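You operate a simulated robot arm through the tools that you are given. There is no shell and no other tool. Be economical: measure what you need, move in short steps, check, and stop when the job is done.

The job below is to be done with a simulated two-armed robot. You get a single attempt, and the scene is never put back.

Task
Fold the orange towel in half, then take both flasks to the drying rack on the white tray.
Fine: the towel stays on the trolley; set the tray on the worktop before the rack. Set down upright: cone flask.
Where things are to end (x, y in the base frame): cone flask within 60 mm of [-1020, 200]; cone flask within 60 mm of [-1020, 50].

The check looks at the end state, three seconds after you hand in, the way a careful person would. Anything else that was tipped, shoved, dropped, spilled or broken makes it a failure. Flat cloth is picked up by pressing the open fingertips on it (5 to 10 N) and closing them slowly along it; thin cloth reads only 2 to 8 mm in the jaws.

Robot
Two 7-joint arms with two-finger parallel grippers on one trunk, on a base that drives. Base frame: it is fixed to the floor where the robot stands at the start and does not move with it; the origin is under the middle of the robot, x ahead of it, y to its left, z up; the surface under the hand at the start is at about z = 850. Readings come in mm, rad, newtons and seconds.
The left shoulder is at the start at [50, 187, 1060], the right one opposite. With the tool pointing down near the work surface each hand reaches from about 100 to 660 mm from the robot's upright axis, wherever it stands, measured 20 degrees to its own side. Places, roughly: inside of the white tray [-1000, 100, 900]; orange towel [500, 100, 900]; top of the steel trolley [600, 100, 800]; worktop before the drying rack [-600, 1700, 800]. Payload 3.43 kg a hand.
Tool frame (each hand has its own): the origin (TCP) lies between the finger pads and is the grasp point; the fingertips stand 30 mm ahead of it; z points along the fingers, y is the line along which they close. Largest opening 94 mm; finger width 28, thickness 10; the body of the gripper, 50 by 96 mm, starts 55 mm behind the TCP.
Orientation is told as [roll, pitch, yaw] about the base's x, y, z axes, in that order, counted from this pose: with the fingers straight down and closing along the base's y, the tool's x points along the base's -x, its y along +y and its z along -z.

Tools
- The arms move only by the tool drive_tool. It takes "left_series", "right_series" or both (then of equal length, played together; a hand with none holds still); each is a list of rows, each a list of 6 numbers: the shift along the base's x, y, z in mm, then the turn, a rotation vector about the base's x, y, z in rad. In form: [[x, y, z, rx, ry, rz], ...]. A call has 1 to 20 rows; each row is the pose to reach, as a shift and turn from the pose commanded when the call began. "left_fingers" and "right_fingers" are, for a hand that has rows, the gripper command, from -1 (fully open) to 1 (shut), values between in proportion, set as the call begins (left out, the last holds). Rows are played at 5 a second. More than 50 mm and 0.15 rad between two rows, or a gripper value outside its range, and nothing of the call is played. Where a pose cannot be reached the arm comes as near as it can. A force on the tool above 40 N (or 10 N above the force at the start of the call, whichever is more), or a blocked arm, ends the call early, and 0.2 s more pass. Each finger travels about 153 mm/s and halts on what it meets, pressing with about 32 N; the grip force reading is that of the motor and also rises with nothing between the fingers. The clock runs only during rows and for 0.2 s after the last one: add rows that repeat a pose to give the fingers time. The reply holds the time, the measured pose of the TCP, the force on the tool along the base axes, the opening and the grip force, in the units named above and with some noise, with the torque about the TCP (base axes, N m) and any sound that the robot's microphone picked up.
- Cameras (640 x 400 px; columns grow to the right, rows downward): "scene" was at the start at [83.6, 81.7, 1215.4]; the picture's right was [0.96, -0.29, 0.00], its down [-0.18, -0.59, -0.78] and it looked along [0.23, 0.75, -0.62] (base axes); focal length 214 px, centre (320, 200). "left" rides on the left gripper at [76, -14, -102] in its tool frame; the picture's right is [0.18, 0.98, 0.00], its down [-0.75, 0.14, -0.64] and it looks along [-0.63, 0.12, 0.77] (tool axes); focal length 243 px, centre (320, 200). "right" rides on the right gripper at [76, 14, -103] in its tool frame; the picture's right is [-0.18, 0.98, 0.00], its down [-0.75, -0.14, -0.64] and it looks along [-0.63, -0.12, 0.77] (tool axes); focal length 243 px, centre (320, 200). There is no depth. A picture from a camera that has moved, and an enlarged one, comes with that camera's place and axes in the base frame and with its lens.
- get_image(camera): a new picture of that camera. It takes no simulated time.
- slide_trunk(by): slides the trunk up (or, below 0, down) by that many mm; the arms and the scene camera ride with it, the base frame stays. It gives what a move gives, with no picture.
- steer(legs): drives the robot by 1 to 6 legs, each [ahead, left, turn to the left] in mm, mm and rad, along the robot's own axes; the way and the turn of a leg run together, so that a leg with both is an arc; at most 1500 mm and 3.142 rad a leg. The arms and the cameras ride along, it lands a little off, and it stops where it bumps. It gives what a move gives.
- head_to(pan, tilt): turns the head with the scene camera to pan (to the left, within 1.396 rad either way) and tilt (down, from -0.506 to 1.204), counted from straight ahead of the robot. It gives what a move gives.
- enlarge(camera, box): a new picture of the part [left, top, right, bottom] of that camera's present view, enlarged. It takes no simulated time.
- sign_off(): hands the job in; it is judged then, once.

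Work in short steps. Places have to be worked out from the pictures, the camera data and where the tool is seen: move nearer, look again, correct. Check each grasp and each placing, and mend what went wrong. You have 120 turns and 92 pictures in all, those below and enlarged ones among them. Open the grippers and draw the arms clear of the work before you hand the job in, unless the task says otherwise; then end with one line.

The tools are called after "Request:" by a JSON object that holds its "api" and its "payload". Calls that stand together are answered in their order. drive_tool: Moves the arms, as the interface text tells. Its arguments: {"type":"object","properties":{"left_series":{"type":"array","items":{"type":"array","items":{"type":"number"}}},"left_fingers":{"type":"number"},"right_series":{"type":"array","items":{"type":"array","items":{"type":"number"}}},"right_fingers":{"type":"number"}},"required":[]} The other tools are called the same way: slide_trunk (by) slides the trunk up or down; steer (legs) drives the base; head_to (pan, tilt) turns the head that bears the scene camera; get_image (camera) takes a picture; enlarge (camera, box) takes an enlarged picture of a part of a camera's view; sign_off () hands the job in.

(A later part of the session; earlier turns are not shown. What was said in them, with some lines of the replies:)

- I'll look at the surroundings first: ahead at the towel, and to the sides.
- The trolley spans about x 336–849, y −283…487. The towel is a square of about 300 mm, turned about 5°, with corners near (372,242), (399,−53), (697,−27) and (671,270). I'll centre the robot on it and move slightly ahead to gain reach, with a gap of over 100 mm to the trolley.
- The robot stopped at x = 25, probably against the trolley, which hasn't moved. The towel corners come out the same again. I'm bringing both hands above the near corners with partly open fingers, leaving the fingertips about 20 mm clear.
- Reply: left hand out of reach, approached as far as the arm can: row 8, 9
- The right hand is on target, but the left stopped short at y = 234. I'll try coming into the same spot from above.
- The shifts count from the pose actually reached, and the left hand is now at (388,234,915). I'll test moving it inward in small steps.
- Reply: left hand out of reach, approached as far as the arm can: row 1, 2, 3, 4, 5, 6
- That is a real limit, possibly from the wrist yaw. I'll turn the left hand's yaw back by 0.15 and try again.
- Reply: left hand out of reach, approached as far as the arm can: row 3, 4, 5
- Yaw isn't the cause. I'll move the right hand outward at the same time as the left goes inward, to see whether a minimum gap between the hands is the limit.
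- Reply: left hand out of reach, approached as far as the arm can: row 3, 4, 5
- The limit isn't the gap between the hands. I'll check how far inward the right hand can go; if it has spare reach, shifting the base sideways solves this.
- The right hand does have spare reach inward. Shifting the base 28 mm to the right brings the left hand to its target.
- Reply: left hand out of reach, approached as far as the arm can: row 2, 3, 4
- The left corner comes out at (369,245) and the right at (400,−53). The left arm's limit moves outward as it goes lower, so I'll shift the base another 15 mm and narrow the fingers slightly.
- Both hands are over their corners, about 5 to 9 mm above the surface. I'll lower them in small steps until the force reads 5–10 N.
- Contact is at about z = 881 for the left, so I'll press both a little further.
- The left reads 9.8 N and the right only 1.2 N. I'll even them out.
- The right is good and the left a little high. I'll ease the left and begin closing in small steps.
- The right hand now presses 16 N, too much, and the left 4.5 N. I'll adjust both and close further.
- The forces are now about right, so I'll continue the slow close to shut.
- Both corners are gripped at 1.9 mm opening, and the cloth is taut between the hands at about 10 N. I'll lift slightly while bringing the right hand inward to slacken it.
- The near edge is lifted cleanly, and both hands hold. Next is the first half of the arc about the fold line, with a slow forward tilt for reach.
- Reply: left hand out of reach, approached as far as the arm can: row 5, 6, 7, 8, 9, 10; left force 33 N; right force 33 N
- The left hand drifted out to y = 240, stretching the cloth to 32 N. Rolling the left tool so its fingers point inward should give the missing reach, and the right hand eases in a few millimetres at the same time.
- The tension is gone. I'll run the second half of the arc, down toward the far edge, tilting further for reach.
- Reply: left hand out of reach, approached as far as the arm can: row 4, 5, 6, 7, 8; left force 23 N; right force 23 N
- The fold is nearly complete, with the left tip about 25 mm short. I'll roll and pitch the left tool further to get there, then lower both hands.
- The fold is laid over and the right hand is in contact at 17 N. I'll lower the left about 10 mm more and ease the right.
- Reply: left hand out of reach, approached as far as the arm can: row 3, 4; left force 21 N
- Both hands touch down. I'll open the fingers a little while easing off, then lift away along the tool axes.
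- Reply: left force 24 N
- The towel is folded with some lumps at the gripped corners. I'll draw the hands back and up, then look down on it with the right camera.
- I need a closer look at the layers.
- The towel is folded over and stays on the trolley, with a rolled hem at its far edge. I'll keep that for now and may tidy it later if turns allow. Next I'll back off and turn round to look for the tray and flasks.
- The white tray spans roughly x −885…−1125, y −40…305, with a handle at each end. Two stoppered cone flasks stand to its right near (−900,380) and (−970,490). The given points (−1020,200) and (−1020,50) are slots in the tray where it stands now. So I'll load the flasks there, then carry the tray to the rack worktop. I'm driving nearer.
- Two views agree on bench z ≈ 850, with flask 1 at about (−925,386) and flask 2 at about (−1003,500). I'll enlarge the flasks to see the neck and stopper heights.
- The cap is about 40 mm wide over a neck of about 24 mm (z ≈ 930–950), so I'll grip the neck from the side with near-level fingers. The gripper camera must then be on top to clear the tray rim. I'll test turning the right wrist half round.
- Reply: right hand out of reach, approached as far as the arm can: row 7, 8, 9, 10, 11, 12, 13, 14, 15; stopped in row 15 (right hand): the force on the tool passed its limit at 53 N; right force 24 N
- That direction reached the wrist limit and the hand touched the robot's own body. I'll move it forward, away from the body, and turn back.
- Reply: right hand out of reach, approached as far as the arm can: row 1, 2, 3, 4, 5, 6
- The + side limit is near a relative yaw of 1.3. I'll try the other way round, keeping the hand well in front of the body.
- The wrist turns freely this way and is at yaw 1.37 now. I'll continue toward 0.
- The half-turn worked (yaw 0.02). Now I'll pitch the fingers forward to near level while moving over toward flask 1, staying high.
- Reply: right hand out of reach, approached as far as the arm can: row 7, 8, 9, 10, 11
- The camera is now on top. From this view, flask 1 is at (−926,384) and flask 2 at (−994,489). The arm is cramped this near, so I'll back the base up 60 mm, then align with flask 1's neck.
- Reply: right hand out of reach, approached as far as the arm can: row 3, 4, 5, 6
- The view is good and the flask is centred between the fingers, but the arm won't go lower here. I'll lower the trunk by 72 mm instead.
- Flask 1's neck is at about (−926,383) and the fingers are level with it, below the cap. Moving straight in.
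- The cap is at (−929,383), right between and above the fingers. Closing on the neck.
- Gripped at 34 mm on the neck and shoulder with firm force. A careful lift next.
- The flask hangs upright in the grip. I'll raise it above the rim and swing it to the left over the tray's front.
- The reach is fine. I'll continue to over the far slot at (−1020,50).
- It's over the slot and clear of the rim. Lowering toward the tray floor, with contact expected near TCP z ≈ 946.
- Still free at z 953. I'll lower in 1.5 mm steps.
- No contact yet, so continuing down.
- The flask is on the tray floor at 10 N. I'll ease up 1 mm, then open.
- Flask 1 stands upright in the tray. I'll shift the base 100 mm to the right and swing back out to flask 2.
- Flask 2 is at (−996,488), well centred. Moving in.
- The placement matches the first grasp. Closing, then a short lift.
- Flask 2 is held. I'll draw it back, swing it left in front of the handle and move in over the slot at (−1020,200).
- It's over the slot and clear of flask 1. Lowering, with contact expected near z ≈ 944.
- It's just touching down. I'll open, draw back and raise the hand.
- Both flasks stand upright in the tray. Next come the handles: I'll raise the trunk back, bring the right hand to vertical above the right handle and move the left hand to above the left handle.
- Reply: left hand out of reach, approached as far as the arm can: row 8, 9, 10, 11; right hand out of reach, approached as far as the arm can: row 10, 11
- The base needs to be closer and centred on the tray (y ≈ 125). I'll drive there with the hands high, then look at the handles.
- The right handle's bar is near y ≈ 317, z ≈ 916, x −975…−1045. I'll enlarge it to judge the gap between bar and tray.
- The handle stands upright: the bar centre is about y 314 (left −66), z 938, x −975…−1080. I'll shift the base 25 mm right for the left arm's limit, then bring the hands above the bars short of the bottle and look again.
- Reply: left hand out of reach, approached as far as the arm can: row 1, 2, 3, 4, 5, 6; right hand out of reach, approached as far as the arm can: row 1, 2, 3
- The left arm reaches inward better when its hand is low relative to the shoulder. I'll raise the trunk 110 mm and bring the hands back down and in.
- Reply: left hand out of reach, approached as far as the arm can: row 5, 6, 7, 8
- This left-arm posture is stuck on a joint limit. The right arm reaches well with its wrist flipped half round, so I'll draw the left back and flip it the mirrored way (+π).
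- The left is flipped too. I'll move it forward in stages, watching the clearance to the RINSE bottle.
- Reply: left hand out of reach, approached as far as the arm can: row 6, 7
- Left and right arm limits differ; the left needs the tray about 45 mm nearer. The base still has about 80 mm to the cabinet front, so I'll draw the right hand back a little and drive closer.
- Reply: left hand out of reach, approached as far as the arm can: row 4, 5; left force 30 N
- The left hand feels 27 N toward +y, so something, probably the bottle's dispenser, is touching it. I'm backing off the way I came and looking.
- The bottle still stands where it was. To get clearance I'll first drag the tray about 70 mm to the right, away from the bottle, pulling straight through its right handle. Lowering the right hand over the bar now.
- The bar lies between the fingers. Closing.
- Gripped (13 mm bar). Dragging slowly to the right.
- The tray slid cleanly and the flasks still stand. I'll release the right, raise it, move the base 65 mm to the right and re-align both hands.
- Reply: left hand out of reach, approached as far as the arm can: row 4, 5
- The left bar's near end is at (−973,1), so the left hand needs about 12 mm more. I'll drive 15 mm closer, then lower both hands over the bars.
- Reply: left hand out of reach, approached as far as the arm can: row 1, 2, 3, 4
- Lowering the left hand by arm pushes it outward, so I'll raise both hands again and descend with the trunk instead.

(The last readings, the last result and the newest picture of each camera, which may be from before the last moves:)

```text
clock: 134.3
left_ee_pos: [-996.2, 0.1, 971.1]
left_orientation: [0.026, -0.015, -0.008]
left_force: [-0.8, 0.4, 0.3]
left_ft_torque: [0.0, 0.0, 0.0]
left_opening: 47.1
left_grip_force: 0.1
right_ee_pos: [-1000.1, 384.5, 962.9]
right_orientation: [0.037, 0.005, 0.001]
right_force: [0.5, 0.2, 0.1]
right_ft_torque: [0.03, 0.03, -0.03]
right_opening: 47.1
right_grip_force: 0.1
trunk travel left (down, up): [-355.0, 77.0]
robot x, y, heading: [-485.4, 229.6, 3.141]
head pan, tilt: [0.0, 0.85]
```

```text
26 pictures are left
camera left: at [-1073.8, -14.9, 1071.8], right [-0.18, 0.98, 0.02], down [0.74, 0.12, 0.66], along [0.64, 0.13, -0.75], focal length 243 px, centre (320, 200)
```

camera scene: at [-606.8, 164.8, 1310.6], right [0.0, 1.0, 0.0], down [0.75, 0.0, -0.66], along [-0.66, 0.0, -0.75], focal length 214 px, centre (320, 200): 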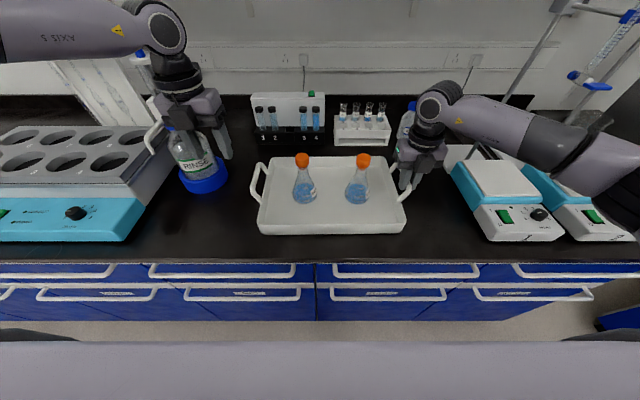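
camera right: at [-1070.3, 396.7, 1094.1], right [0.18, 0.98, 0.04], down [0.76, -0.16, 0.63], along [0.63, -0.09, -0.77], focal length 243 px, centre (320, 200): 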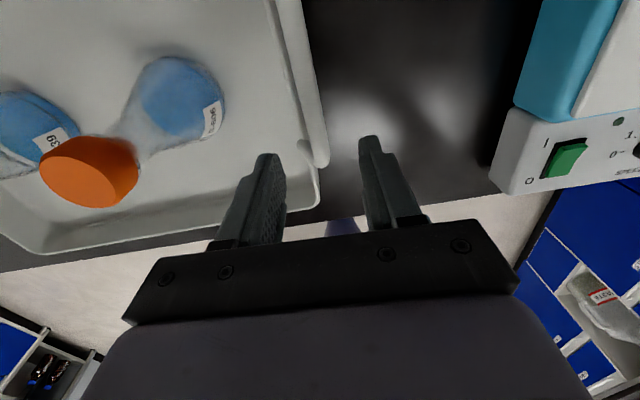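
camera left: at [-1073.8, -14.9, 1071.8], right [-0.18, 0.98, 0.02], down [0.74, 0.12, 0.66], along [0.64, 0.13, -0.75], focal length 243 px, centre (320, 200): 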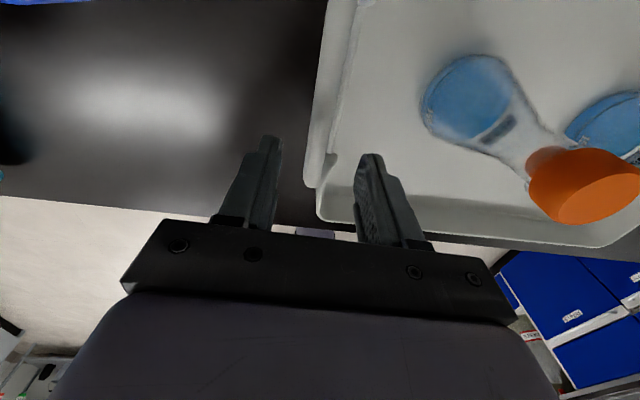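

The bar sits centred between the left fingers. Lowering the trunk 24 mm more, with the right raised 7 mm to match, then closing both.

Request:
{"api": "drive_tool", "payload": {"right_series": [[0, 1, 4, 0, 0, 0], [0, 1, 7, 0, 0, 0]]}}

Request:
{"api": "slide_trunk", "payload": {"by": -24}}

Request:
{"api": "drive_tool", "payload": {"left_series": [[0, 0, 0, 0, 0, 0], [0, 0, 0, 0, 0, 0]], "right_series": [[0, 0, 0, 0, 0, 0], [0, 0, 0, 0, 0, 0]], "left_fingers": 0.55, "right_fingers": 0.55}}

Request:
{"api": "drive_tool", "payload": {"left_series": [[0, 0, 0, 0, 0, 0], [0, 0, 0, 0, 0, 0], [0, 0, 0, 0, 0, 0]], "right_series": [[0, 0, 0, 0, 0, 0], [0, 0, 0, 0, 0, 0], [0, 0, 0, 0, 0, 0]], "left_fingers": 1, "right_fingers": 1}}

```text
clock: 134.9
left_ee_pos: [-996.5, -0.3, 971.0]
left_orientation: [0.025, -0.017, -0.007]
left_force: [-0.2, -0.3, -0.1]
left_ft_torque: [0.0, 0.0, -0.01]
left_opening: 46.9
left_grip_force: 0.0
right_ee_pos: [-999.3, 385.9, 970.4]
right_orientation: [0.037, 0.003, 0.001]
right_force: [0.2, 0.3, 0.2]
right_ft_torque: [0.0, 0.02, -0.05]
right_opening: 47.0
right_grip_force: 0.1
trunk travel left (down, up): [-355.0, 77.0]
robot x, y, heading: [-486.0, 231.4, 3.142]
head pan, tilt: [0.0, 0.85]
```

```text
clock: 135.6
left_ee_pos: [-996.8, 0.3, 947.8]
left_orientation: [0.027, -0.015, -0.006]
left_force: [-0.2, -0.9, -0.6]
left_ft_torque: [-0.01, 0.01, -0.02]
left_opening: 46.9
left_grip_force: 0.0
right_ee_pos: [-999.4, 386.7, 945.9]
right_orientation: [0.038, 0.005, 0.001]
right_force: [0.6, 0.0, 0.6]
right_ft_torque: [0.01, 0.0, -0.03]
right_opening: 47.1
right_grip_force: 0.0
trunk travel left (down, up): [-331.0, 101.0]
robot x, y, heading: [-484.8, 232.2, 3.143]
head pan, tilt: [0.0, 0.85]
```

```text
clock: 136.2
left_ee_pos: [-995.6, 1.2, 946.5]
left_orientation: [0.025, -0.015, -0.008]
left_force: [0.1, -0.2, 0.2]
left_ft_torque: [-0.02, 0.01, -0.01]
left_opening: 21.2
left_grip_force: 0.1
right_ee_pos: [-999.6, 386.9, 945.9]
right_orientation: [0.035, 0.004, 0.0]
right_force: [-0.4, -0.8, -0.4]
right_ft_torque: [-0.04, 0.0, -0.01]
right_opening: 21.1
right_grip_force: 0.0
trunk travel left (down, up): [-331.0, 101.0]
robot x, y, heading: [-487.3, 228.7, 3.14]
head pan, tilt: [0.0, 0.85]
```

```text
clock: 137.0
left_ee_pos: [-996.5, -0.2, 947.5]
left_orientation: [0.025, -0.015, -0.005]
left_force: [-4.7, -7.2, -0.3]
left_ft_torque: [-0.09, -0.14, 0.97]
left_opening: 12.5
left_grip_force: 31.9
right_ee_pos: [-999.2, 387.7, 946.3]
right_orientation: [0.038, 0.004, -0.002]
right_force: [4.4, 7.4, 3.0]
right_ft_torque: [0.07, 0.01, 0.92]
right_opening: 12.5
right_grip_force: 31.6
trunk travel left (down, up): [-331.0, 101.0]
robot x, y, heading: [-487.5, 228.5, 3.146]
head pan, tilt: [0.0, 0.85]
```

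Both handles are gripped. I'll lift with the trunk so both sides rise equally: 25 mm first, then check the tilt.

Request:
{"api": "slide_trunk", "payload": {"by": 25}}

Request:
{"api": "get_image", "payload": {"camera": "scene"}}

```text
clock: 137.7
left_ee_pos: [-997.2, 0.2, 972.0]
left_orientation: [0.027, -0.015, -0.006]
left_force: [-4.3, -9.3, -3.5]
left_ft_torque: [-0.14, 0.13, 0.92]
left_opening: 12.8
left_grip_force: 31.8
right_ee_pos: [-999.3, 386.7, 969.9]
right_orientation: [0.037, 0.0, -0.002]
right_force: [4.7, 9.7, -3.7]
right_ft_torque: [0.19, -0.24, 0.92]
right_opening: 12.5
right_grip_force: 31.8
trunk travel left (down, up): [-356.0, 76.0]
robot x, y, heading: [-482.8, 226.9, 3.142]
head pan, tilt: [0.0, 0.85]
```

```text
25 pictures are left
camera scene: at [-622.4, 228.9, 1281.4], right [0.0, 1.0, 0.0], down [0.75, 0.0, -0.66], along [-0.66, 0.0, -0.75], focal length 214 px, centre (320, 200)
```

scene: 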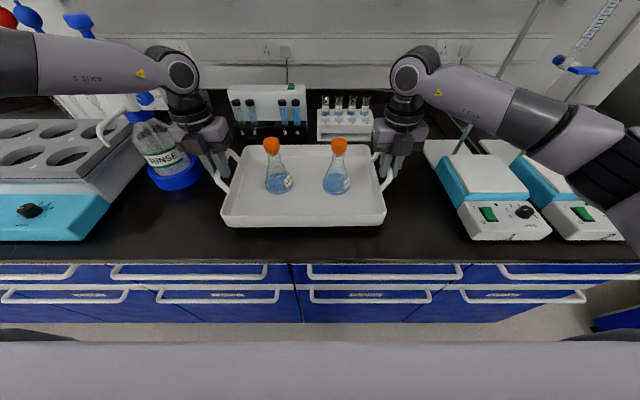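

The tray is level and held (about 7 N). I'll raise it 35 mm more, back straight out and check it before turning.

Request:
{"api": "slide_trunk", "payload": {"by": 35}}

Request:
{"api": "steer", "payload": {"legs": [[-150, 0, 0], [-220, 0, 0]]}}

Request:
{"api": "get_image", "payload": {"camera": "scene"}}

```text
clock: 138.5
left_ee_pos: [-997.0, -0.7, 1006.1]
left_orientation: [0.024, -0.017, -0.006]
left_force: [-4.4, -13.0, -2.6]
left_ft_torque: [-0.2, 0.2, 0.91]
left_opening: 12.6
left_grip_force: 31.6
right_ee_pos: [-1000.0, 386.0, 1004.4]
right_orientation: [0.038, 0.002, -0.002]
right_force: [5.4, 12.6, -2.9]
right_ft_torque: [0.18, -0.33, 0.9]
right_opening: 12.7
right_grip_force: 31.8
trunk travel left (down, up): [-391.0, 41.0]
robot x, y, heading: [-482.8, 229.0, 3.135]
head pan, tilt: [0.0, 0.85]
```

```text
clock: 141.1
left_ee_pos: [-630.2, -1.3, 1007.0]
left_orientation: [0.026, -0.015, -0.004]
left_force: [-5.0, -17.3, -3.1]
left_ft_torque: [-0.26, -0.05, 0.91]
left_opening: 12.5
left_grip_force: 32.3
right_ee_pos: [-632.8, 385.3, 1006.3]
right_orientation: [0.039, 0.001, 0.003]
right_force: [4.7, 18.1, -3.6]
right_ft_torque: [0.23, -0.05, 0.87]
right_opening: 12.8
right_grip_force: 32.4
trunk travel left (down, up): [-391.0, 41.0]
robot x, y, heading: [-115.4, 231.8, -3.145]
head pan, tilt: [0.0, 0.85]
```

```text
24 pictures are left
camera scene: at [-254.7, 228.6, 1316.6], right [0.0, 1.0, 0.0], down [0.75, 0.0, -0.66], along [-0.66, 0.0, -0.75], focal length 214 px, centre (320, 200)
```

scene: 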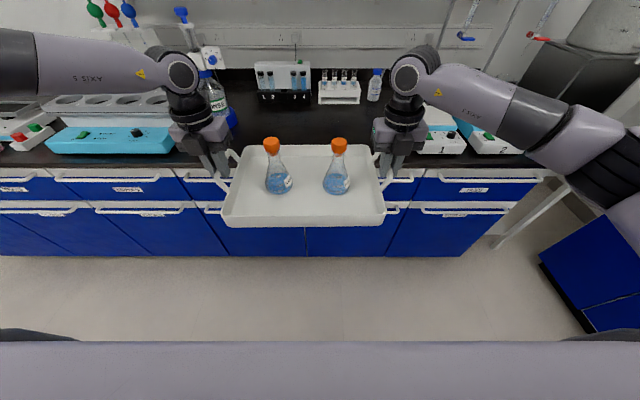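

The tray rides level. The hands squeeze it by about 18 N, so I'll relieve that by 1 mm each before turning to face the rack worktop.

Request:
{"api": "drive_tool", "payload": {"left_series": [[0, -0.5, 0, 0, 0, 0], [0, -1, 0, 0, 0, 0]], "right_series": [[0, 0.5, 0, 0, 0, 0], [0, 1, 0, 0, 0, 0]]}}

Request:
{"api": "steer", "payload": {"legs": [[0, 0, -0.52], [0, 0, -0.52], [0, 0, -0.531]]}}

Request:
{"api": "head_to", "payload": {"pan": 0.3, "tilt": 0.55}}

Request:
{"api": "get_image", "payload": {"camera": "scene"}}

```text
clock: 141.7
left_ee_pos: [-630.3, -1.0, 1006.8]
left_orientation: [0.026, -0.016, -0.003]
left_force: [-4.6, 5.0, -3.3]
left_ft_torque: [0.13, -0.15, 0.95]
left_opening: 12.6
left_grip_force: 32.0
right_ee_pos: [-632.3, 385.8, 1004.5]
right_orientation: [0.038, 0.0, 0.006]
right_force: [3.8, -4.7, -3.3]
right_ft_torque: [-0.05, 0.01, 0.68]
right_opening: 12.6
right_grip_force: 32.4
trunk travel left (down, up): [-391.0, 41.0]
robot x, y, heading: [-119.4, 228.8, -3.141]
head pan, tilt: [0.0, 0.85]
```

```text
clock: 146.5
left_ee_pos: [-351.9, 739.5, 1007.2]
left_orientation: [0.026, -0.013, -1.568]
left_force: [19.0, 4.8, -2.8]
left_ft_torque: [-0.02, -0.29, 0.92]
left_opening: 12.6
left_grip_force: 32.0
right_ee_pos: [34.3, 744.7, 1004.8]
right_orientation: [0.038, 0.0, -1.56]
right_force: [-18.9, -3.9, -2.8]
right_ft_torque: [-0.16, 0.24, 0.74]
right_opening: 12.7
right_grip_force: 32.0
trunk travel left (down, up): [-391.0, 41.0]
robot x, y, heading: [-120.6, 231.0, 1.58]
head pan, tilt: [0.0, 0.85]
```

```text
clock: 147.3
left_ee_pos: [-352.4, 738.6, 1006.1]
left_orientation: [0.026, -0.013, -1.568]
left_force: [0.7, 4.2, -3.8]
left_ft_torque: [-0.13, -0.04, 0.96]
left_opening: 12.5
left_grip_force: 31.6
right_ee_pos: [34.3, 744.0, 1004.6]
right_orientation: [0.037, -0.003, -1.559]
right_force: [-1.1, -3.7, -3.2]
right_ft_torque: [-0.06, -0.02, 0.62]
right_opening: 12.2
right_grip_force: 31.8
trunk travel left (down, up): [-391.0, 41.0]
robot x, y, heading: [-120.5, 229.3, 1.581]
head pan, tilt: [0.3, 0.55]
```

```text
23 pictures are left
camera scene: at [-145.9, 373.5, 1341.8], right [0.95, 0.3, 0.0], down [0.16, -0.5, -0.85], along [-0.26, 0.81, -0.52], focal length 214 px, centre (320, 200)
```

scene: 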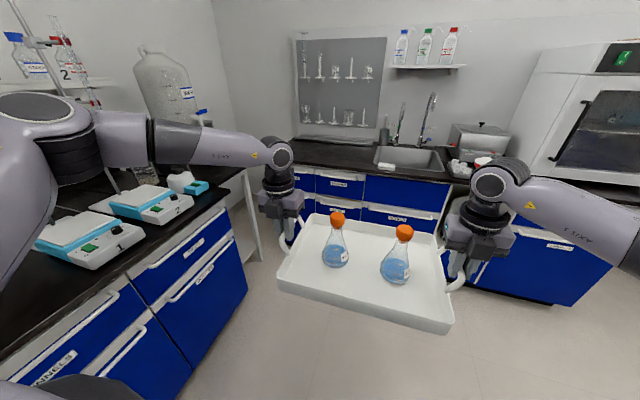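

The route is clear. The worktop before the rack runs from x −850 to about −210 (the sink is to its right), with its front edge near y ≈ 1405. I'll drive ahead, then strafe left, stopping short of the bench to look.

Request:
{"api": "steer", "payload": {"legs": [[450, 0, -0.01], [0, 310, 0]]}}

Request:
{"api": "head_to", "payload": {"pan": 0.15, "tilt": 0.75}}

Request:
{"api": "get_image", "payload": {"camera": "scene"}}

```text
clock: 153.0
left_ee_pos: [-652.6, 1201.6, 1006.2]
left_orientation: [0.026, -0.014, -1.589]
left_force: [1.7, 4.4, -3.0]
left_ft_torque: [0.03, -0.04, 0.91]
left_opening: 12.5
left_grip_force: 31.7
right_ee_pos: [-265.5, 1198.6, 1006.2]
right_orientation: [0.037, -0.001, -1.582]
right_force: [-2.2, -4.2, -2.8]
right_ft_torque: [-0.12, 0.06, 0.64]
right_opening: 12.3
right_grip_force: 31.9
trunk travel left (down, up): [-391.0, 41.0]
robot x, y, heading: [-427.6, 688.8, 1.557]
head pan, tilt: [0.3, 0.55]
```

```text
clock: 153.7
left_ee_pos: [-652.1, 1201.2, 1006.4]
left_orientation: [0.027, -0.015, -1.589]
left_force: [-0.5, 3.5, -3.3]
left_ft_torque: [-0.23, -0.01, 0.87]
left_opening: 12.4
left_grip_force: 31.4
right_ee_pos: [-265.0, 1197.4, 1004.7]
right_orientation: [0.038, -0.001, -1.578]
right_force: [-0.3, -3.9, -3.1]
right_ft_torque: [0.06, -0.01, 0.56]
right_opening: 12.6
right_grip_force: 32.5
trunk travel left (down, up): [-391.0, 41.0]
robot x, y, heading: [-427.9, 689.4, 1.557]
head pan, tilt: [0.15, 0.75]
```

```text
22 pictures are left
camera scene: at [-439.3, 826.9, 1324.5], right [0.99, 0.14, 0.0], down [0.09, -0.68, -0.73], along [-0.1, 0.72, -0.68], focal length 214 px, centre (320, 200)
```

scene: 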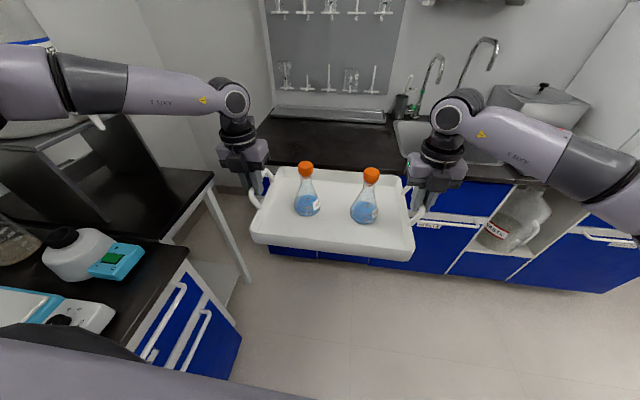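

The worktop in front of the rack is clear. I'll drive ahead 400 mm with a small left shift, which puts the tray centre near (−490,1640).

Request:
{"api": "steer", "payload": {"legs": [[200, 15, 0.007], [200, 15, 0.007]]}}

Request:
{"api": "head_to", "payload": {"pan": 0.0, "tilt": 0.85}}

Request:
{"api": "get_image", "payload": {"camera": "scene"}}

```text
clock: 156.5
left_ee_pos: [-686.2, 1603.2, 1007.0]
left_orientation: [0.025, -0.016, -1.574]
left_force: [0.1, 4.0, -2.7]
left_ft_torque: [-0.09, -0.04, 0.88]
left_opening: 12.3
left_grip_force: 31.3
right_ee_pos: [-299.3, 1603.6, 1004.2]
right_orientation: [0.038, -0.001, -1.566]
right_force: [-0.6, -4.8, -2.8]
right_ft_torque: [-0.08, 0.01, 0.63]
right_opening: 12.6
right_grip_force: 32.1
trunk travel left (down, up): [-391.0, 41.0]
robot x, y, heading: [-458.4, 1088.7, 1.57]
head pan, tilt: [0.15, 0.75]
```

```text
clock: 157.2
left_ee_pos: [-687.8, 1600.7, 1005.7]
left_orientation: [0.025, -0.014, -1.574]
left_force: [-0.3, 4.0, -3.1]
left_ft_torque: [-0.23, -0.04, 0.82]
left_opening: 12.7
left_grip_force: 32.4
right_ee_pos: [-299.8, 1603.2, 1003.5]
right_orientation: [0.039, -0.002, -1.566]
right_force: [0.2, -4.5, -3.9]
right_ft_torque: [0.06, -0.03, 0.54]
right_opening: 12.5
right_grip_force: 32.2
trunk travel left (down, up): [-391.0, 41.0]
robot x, y, heading: [-458.5, 1088.7, 1.575]
head pan, tilt: [0.0, 0.85]
```

```text
21 pictures are left
camera scene: at [-456.1, 1225.9, 1316.5], right [1.0, 0.0, 0.0], down [0.0, -0.75, -0.66], along [0.0, 0.66, -0.75], focal length 214 px, centre (320, 200)
```

scene: 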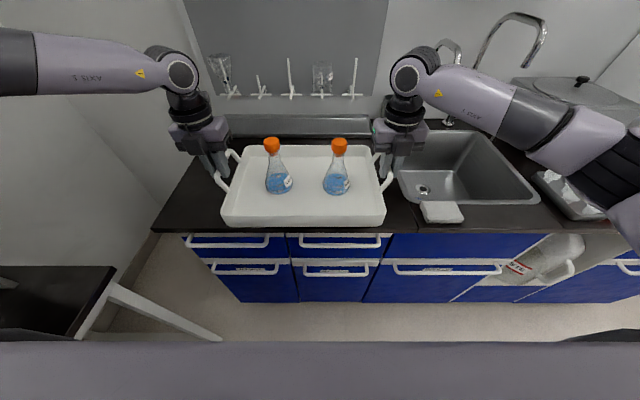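

The bench front edge is at y ≈ 1527, so the tray must go about 80 mm further in. I'll drive ahead, then lower with the trunk.

Request:
{"api": "steer", "payload": {"legs": [[85, 25, 0]]}}

Request:
{"api": "slide_trunk", "payload": {"by": -45}}

Request:
{"api": "get_image", "payload": {"camera": "scene"}}

```text
clock: 158.3
left_ee_pos: [-711.4, 1688.7, 1005.3]
left_orientation: [0.026, -0.015, -1.575]
left_force: [0.7, 3.8, -3.8]
left_ft_torque: [0.21, 0.01, 0.88]
left_opening: 12.7
left_grip_force: 31.6
right_ee_pos: [-323.5, 1690.7, 1004.2]
right_orientation: [0.04, -0.002, -1.567]
right_force: [-0.5, -3.8, -3.2]
right_ft_torque: [-0.41, -0.02, 0.53]
right_opening: 12.4
right_grip_force: 32.2
trunk travel left (down, up): [-391.0, 41.0]
robot x, y, heading: [-481.9, 1176.8, 1.571]
head pan, tilt: [0.0, 0.85]
```

```text
clock: 159.2
left_ee_pos: [-711.8, 1686.7, 962.0]
left_orientation: [0.025, -0.013, -1.572]
left_force: [0.7, 3.5, -3.6]
left_ft_torque: [-0.12, -0.02, 0.8]
left_opening: 12.8
left_grip_force: 32.5
right_ee_pos: [-323.7, 1689.1, 960.6]
right_orientation: [0.039, -0.001, -1.567]
right_force: [0.0, -3.0, -3.9]
right_ft_torque: [-0.07, 0.0, 0.45]
right_opening: 12.7
right_grip_force: 32.2
trunk travel left (down, up): [-346.0, 86.0]
robot x, y, heading: [-476.9, 1172.8, 1.576]
head pan, tilt: [0.0, 0.85]
```

```text
20 pictures are left
camera scene: at [-480.6, 1312.1, 1271.5], right [1.0, 0.0, 0.0], down [0.0, -0.75, -0.66], along [0.0, 0.66, -0.75], focal length 214 px, centre (320, 200)
```

scene: 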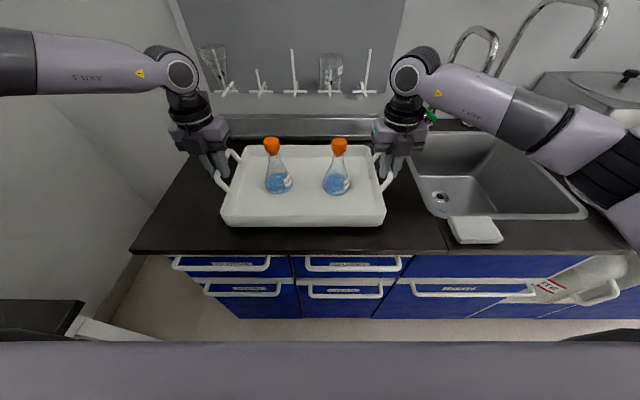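

The tray is well inside the edge. Lowering gently: 10 mm, then small steps until the weight comes off.

Request:
{"api": "slide_trunk", "payload": {"by": -10}}

Request:
{"api": "slide_trunk", "payload": {"by": -4}}

```text
clock: 159.8
left_ee_pos: [-712.3, 1687.3, 951.4]
left_orientation: [0.025, -0.012, -1.573]
left_force: [-0.2, 3.2, -2.9]
left_ft_torque: [0.16, 0.01, 0.82]
left_opening: 12.3
left_grip_force: 32.0
right_ee_pos: [-324.9, 1689.2, 949.6]
right_orientation: [0.038, -0.003, -1.566]
right_force: [-1.1, -4.1, -2.8]
right_ft_torque: [-0.31, 0.0, 0.5]
right_opening: 12.4
right_grip_force: 31.9
trunk travel left (down, up): [-336.0, 96.0]
robot x, y, heading: [-476.9, 1177.1, 1.575]
head pan, tilt: [0.0, 0.85]
```

```text
clock: 160.3
left_ee_pos: [-710.0, 1686.1, 948.2]
left_orientation: [0.025, -0.013, -1.572]
left_force: [-0.2, 4.1, -2.4]
left_ft_torque: [0.69, 0.05, 0.84]
left_opening: 12.4
left_grip_force: 31.9
right_ee_pos: [-324.5, 1688.0, 947.1]
right_orientation: [0.035, 0.001, -1.566]
right_force: [0.5, -3.8, 2.7]
right_ft_torque: [-0.16, 0.05, 0.55]
right_opening: 12.6
right_grip_force: 31.9
trunk travel left (down, up): [-332.0, 100.0]
robot x, y, heading: [-476.4, 1178.6, 1.57]
head pan, tilt: [0.0, 0.85]
```

Touching: the right side is taking support. Two more millimetres.

Request:
{"api": "slide_trunk", "payload": {"by": -2}}

```text
clock: 160.8
left_ee_pos: [-711.4, 1687.0, 947.5]
left_orientation: [0.025, -0.012, -1.574]
left_force: [-1.1, 4.7, -2.3]
left_ft_torque: [1.09, 0.06, 0.86]
left_opening: 12.4
left_grip_force: 31.6
right_ee_pos: [-324.2, 1688.8, 946.8]
right_orientation: [0.036, 0.004, -1.565]
right_force: [2.3, -6.4, 10.4]
right_ft_torque: [0.81, 0.04, 0.54]
right_opening: 12.2
right_grip_force: 32.0
trunk travel left (down, up): [-330.0, 102.0]
robot x, y, heading: [-484.2, 1178.5, 1.568]
head pan, tilt: [0.0, 0.85]
```

The right is supported and the left is about 1 mm high. Lowering the left slightly, then opening both.

Request:
{"api": "drive_tool", "payload": {"left_series": [[0, 0, -0.7, 0, 0, 0], [0, 0, -1.4, 0, 0, 0]], "right_series": [[0, 0, 0.5, 0, 0, 0], [0, 0, 0.5, 0, 0, 0]]}}

Request:
{"api": "drive_tool", "payload": {"left_series": [[0, 0, 0, 0, 0, 0], [0, 0, 0, 0, 0, 0], [0, 0, 0, 0, 0, 0]], "right_series": [[0, 0, 0, 0, 0, 0], [0, 0, 0, 0, 0, 0], [0, 0, 0, 0, 0, 0]], "left_fingers": 0.3, "right_fingers": 0.3}}

Request:
{"api": "slide_trunk", "payload": {"by": 70}}

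Request:
{"api": "get_image", "payload": {"camera": "scene"}}

```text
clock: 161.4
left_ee_pos: [-711.7, 1687.4, 946.7]
left_orientation: [0.03, -0.01, -1.574]
left_force: [-0.9, 8.6, 10.3]
left_ft_torque: [-0.58, -0.05, 0.82]
left_opening: 12.7
left_grip_force: 32.1
right_ee_pos: [-324.5, 1689.2, 944.8]
right_orientation: [0.037, 0.001, -1.566]
right_force: [0.6, -1.0, 12.7]
right_ft_torque: [0.31, -0.01, 0.56]
right_opening: 12.5
right_grip_force: 31.6
trunk travel left (down, up): [-330.0, 102.0]
robot x, y, heading: [-485.7, 1178.7, 1.572]
head pan, tilt: [0.0, 0.85]
```

```text
clock: 162.2
left_ee_pos: [-711.7, 1687.1, 944.3]
left_orientation: [0.027, -0.013, -1.575]
left_force: [-0.3, -1.0, -0.5]
left_ft_torque: [0.0, 0.01, 0.0]
left_opening: 32.9
left_grip_force: 0.1
right_ee_pos: [-324.1, 1688.9, 943.7]
right_orientation: [0.039, 0.001, -1.566]
right_force: [0.6, -0.5, 0.2]
right_ft_torque: [-0.01, -0.02, 0.0]
right_opening: 33.1
right_grip_force: 0.1
trunk travel left (down, up): [-330.0, 102.0]
robot x, y, heading: [-480.2, 1178.5, 1.571]
head pan, tilt: [0.0, 0.85]
```

```text
clock: 163.3
left_ee_pos: [-711.7, 1686.2, 1014.7]
left_orientation: [0.027, -0.015, -1.574]
left_force: [0.2, 0.0, 0.2]
left_ft_torque: [-0.03, 0.0, 0.05]
left_opening: 32.7
left_grip_force: 0.0
right_ee_pos: [-324.9, 1689.8, 1013.3]
right_orientation: [0.037, -0.001, -1.566]
right_force: [-0.1, 0.4, 0.0]
right_ft_torque: [-0.01, -0.03, 0.02]
right_opening: 33.1
right_grip_force: 0.2
trunk travel left (down, up): [-400.0, 32.0]
robot x, y, heading: [-477.9, 1177.2, 1.577]
head pan, tilt: [0.0, 0.85]
```

```text
19 pictures are left
camera scene: at [-480.6, 1312.0, 1325.5], right [1.0, 0.0, 0.0], down [0.0, -0.75, -0.66], along [0.0, 0.66, -0.75], focal length 214 px, centre (320, 200)
```

scene: 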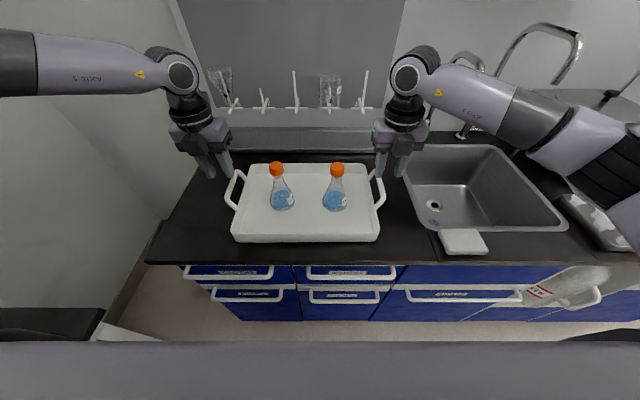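

The tray is set down on the worktop before the rack and both flasks stand upright. I'll back straight out and take another look at the towel from the side.

Request:
{"api": "steer", "payload": {"legs": [[-350, 0, 0], [200, -450, -1.3]]}}

Request:
{"api": "head_to", "payload": {"pan": -0.6, "tilt": 0.5}}

Request:
{"api": "get_image", "payload": {"camera": "scene"}}

```text
clock: 169.6
left_ee_pos: [390.2, 1091.6, 1014.0]
left_orientation: [0.028, -0.015, -2.861]
left_force: [0.9, 0.5, 0.5]
left_ft_torque: [-0.03, 0.01, 0.04]
left_opening: 32.9
left_grip_force: 0.1
right_ee_pos: [500.8, 719.6, 1013.7]
right_orientation: [0.036, -0.002, -2.853]
right_force: [0.0, -0.7, 0.0]
right_ft_torque: [-0.01, 0.03, 0.03]
right_opening: 32.8
right_grip_force: 0.1
trunk travel left (down, up): [-400.0, 32.0]
robot x, y, heading: [-36.1, 729.3, 0.287]
head pan, tilt: [0.0, 0.85]
cut short: leg 2
```

```text
clock: 170.6
left_ee_pos: [389.9, 1092.2, 1015.1]
left_orientation: [0.027, -0.014, -2.861]
left_force: [0.3, -0.6, 0.2]
left_ft_torque: [0.01, 0.02, 0.01]
left_opening: 32.9
left_grip_force: 0.0
right_ee_pos: [500.8, 720.2, 1013.8]
right_orientation: [0.037, 0.0, -2.854]
right_force: [0.0, -0.4, -0.4]
right_ft_torque: [-0.01, 0.02, -0.03]
right_opening: 32.9
right_grip_force: 0.1
trunk travel left (down, up): [-400.0, 32.0]
robot x, y, heading: [-35.6, 724.9, 0.287]
head pan, tilt: [-0.6, 0.499]
```

```text
18 pictures are left
camera scene: at [106.2, 714.4, 1355.5], right [-0.31, -0.95, 0.0], down [-0.46, 0.15, -0.88], along [0.83, -0.27, -0.48], focal length 214 px, centre (320, 200)
```

scene: 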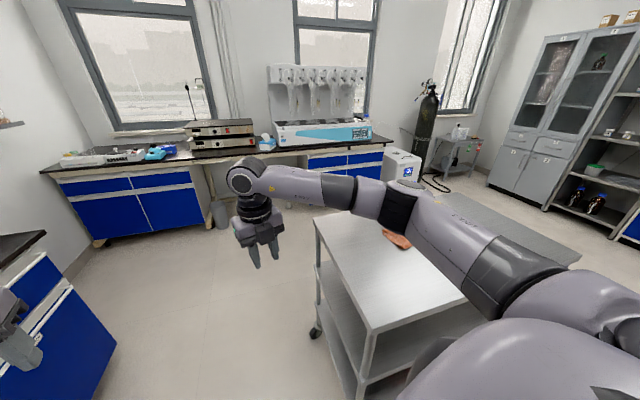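

The last leg stopped early near the trolley corner. The trolley still measures in place, with its left edge at about y ≈ 505. I'll move away from it and look from a clear spot.

Request:
{"api": "steer", "payload": {"legs": [[-60, 180, 0]]}}

Request:
{"api": "drive_tool", "payload": {"right_series": [[-10, 30, 20, 0, 0, 0], [-20, 60, 40, 0, 0, 0], [-30, 90, 60, 0, 0, 0]]}}

Request:
{"api": "steer", "payload": {"legs": [[0, 0, -0.7]]}}

Request:
{"api": "head_to", "payload": {"pan": 0.0, "tilt": 0.55}}

Request:
{"api": "get_image", "payload": {"camera": "scene"}}

```text
clock: 172.8
left_ee_pos: [280.8, 1247.4, 1014.3]
left_orientation: [0.026, -0.015, -2.862]
left_force: [-0.6, 0.3, -0.5]
left_ft_torque: [-0.01, -0.02, 0.0]
left_opening: 32.8
left_grip_force: 0.0
right_ee_pos: [392.8, 876.1, 1014.3]
right_orientation: [0.038, -0.002, -2.854]
right_force: [-0.7, -0.6, 0.3]
right_ft_torque: [-0.02, 0.02, 0.0]
right_opening: 33.0
right_grip_force: 0.1
trunk travel left (down, up): [-400.0, 32.0]
robot x, y, heading: [-141.9, 883.9, 0.281]
head pan, tilt: [-0.6, 0.499]
```

```text
clock: 173.6
left_ee_pos: [281.4, 1246.9, 1014.6]
left_orientation: [0.027, -0.012, -2.864]
left_force: [-1.0, -0.1, -0.5]
left_ft_torque: [0.0, 0.01, 0.0]
left_opening: 33.1
left_grip_force: 0.1
right_ee_pos: [361.3, 965.1, 1075.9]
right_orientation: [0.038, 0.0, -2.855]
right_force: [0.5, 0.4, 0.4]
right_ft_torque: [0.01, 0.0, -0.02]
right_opening: 33.0
right_grip_force: 0.0
trunk travel left (down, up): [-400.0, 32.0]
robot x, y, heading: [-147.5, 884.9, 0.285]
head pan, tilt: [-0.6, 0.499]
```

```text
clock: 175.9
left_ee_pos: [416.5, 894.9, 1014.8]
left_orientation: [0.026, -0.014, 2.736]
left_force: [0.1, 0.0, 0.2]
left_ft_torque: [0.01, 0.03, -0.02]
left_opening: 33.2
left_grip_force: 0.1
right_ee_pos: [298.7, 626.2, 1075.8]
right_orientation: [0.037, 0.001, 2.742]
right_force: [0.1, 0.4, 0.8]
right_ft_torque: [0.02, -0.02, 0.01]
right_opening: 33.0
right_grip_force: 0.0
trunk travel left (down, up): [-400.0, 32.0]
robot x, y, heading: [-145.4, 878.5, -0.401]
head pan, tilt: [-0.6, 0.499]
```

```text
clock: 176.9
left_ee_pos: [415.3, 895.8, 1015.0]
left_orientation: [0.024, -0.012, 2.735]
left_force: [1.0, 0.2, 0.8]
left_ft_torque: [0.0, -0.03, -0.02]
left_opening: 33.2
left_grip_force: 0.1
right_ee_pos: [299.8, 626.2, 1074.6]
right_orientation: [0.038, 0.001, 2.741]
right_force: [-0.7, 0.4, -0.2]
right_ft_torque: [-0.02, 0.01, 0.0]
right_opening: 33.0
right_grip_force: 0.0
trunk travel left (down, up): [-400.0, 32.0]
robot x, y, heading: [-145.7, 883.7, -0.401]
head pan, tilt: [0.0, 0.55]
```

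```text
17 pictures are left
camera scene: at [-8.2, 824.7, 1351.0], right [-0.39, -0.92, 0.0], down [-0.48, 0.21, -0.85], along [0.78, -0.33, -0.52], focal length 214 px, centre (320, 200)
```

scene: 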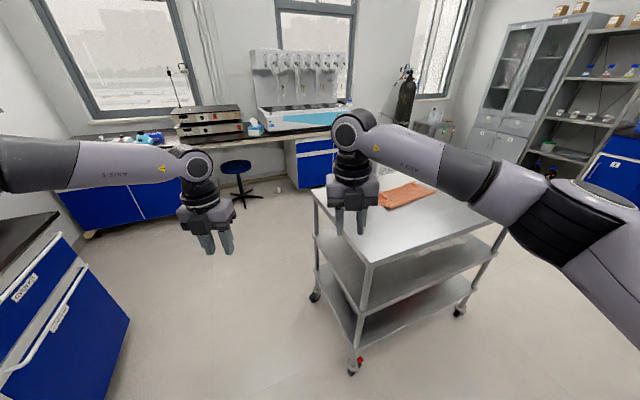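

Request:
{"api": "enlarge", "payload": {"camera": "scene", "box": [300, 150, 520, 280]}}

```text
2.91 times, centred on (410, 215) of scene
camera zoom: at [-8.2, 824.7, 1351.0], right [-0.39, -0.92, 0.0], down [-0.48, 0.21, -0.85], along [0.78, -0.33, -0.52], focal length 624 px, centre (58, 156)
```

zoom: 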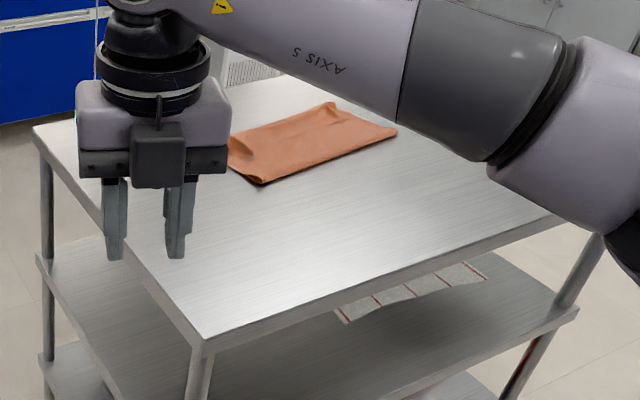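

The towel lies folded on the trolley, layered to about half its size, and the tray with both flasks is on the rack worktop. I'll open both grippers fully with the arms clear, then hand in.

Request:
{"api": "drive_tool", "payload": {"left_series": [[0, 0, 10, 0, 0, 0], [0, 0, 20, 0, 0, 0], [0, 0, 20, 0, 0, 0]], "right_series": [[0, 0, 10, 0, 0, 0], [0, 0, 20, 0, 0, 0], [0, 0, 20, 0, 0, 0]], "left_fingers": -1, "right_fingers": -1}}

Request:
{"api": "sign_off", "payload": {}}

```text
clock: 177.7
left_ee_pos: [416.1, 895.3, 1036.0]
left_orientation: [0.026, -0.013, 2.735]
left_force: [-1.0, -0.4, 0.0]
left_ft_torque: [-0.01, 0.0, 0.01]
left_opening: 93.9
left_grip_force: 0.2
right_ee_pos: [298.3, 626.3, 1095.2]
right_orientation: [0.037, -0.001, 2.743]
right_force: [0.2, -0.3, 0.3]
right_ft_torque: [0.03, 0.0, 0.0]
right_opening: 93.9
right_grip_force: 0.0
trunk travel left (down, up): [-400.0, 32.0]
robot x, y, heading: [-140.7, 885.5, -0.403]
head pan, tilt: [0.0, 0.55]
```

```text
The job is handed in.
```

Handed in: both flasks stand upright on the white tray, set down on the worktop before the rack near (−518, 1730), so they are no longer at the listed (−1020, 200) and (−1020, 50), which I took as their slots in the tray before I carried it; the towel is folded on the trolley but uneven (about 125 mm under 170 mm), with a roughly 45 mm strip of hem turned back that I left; and the left hand pressed something beside the tray, probably the RINSE bottle, with about 27 N (the bottle stayed standing), while the base stopped early near the trolley corner, and the trolley still measured within about 10–15 mm of its place.
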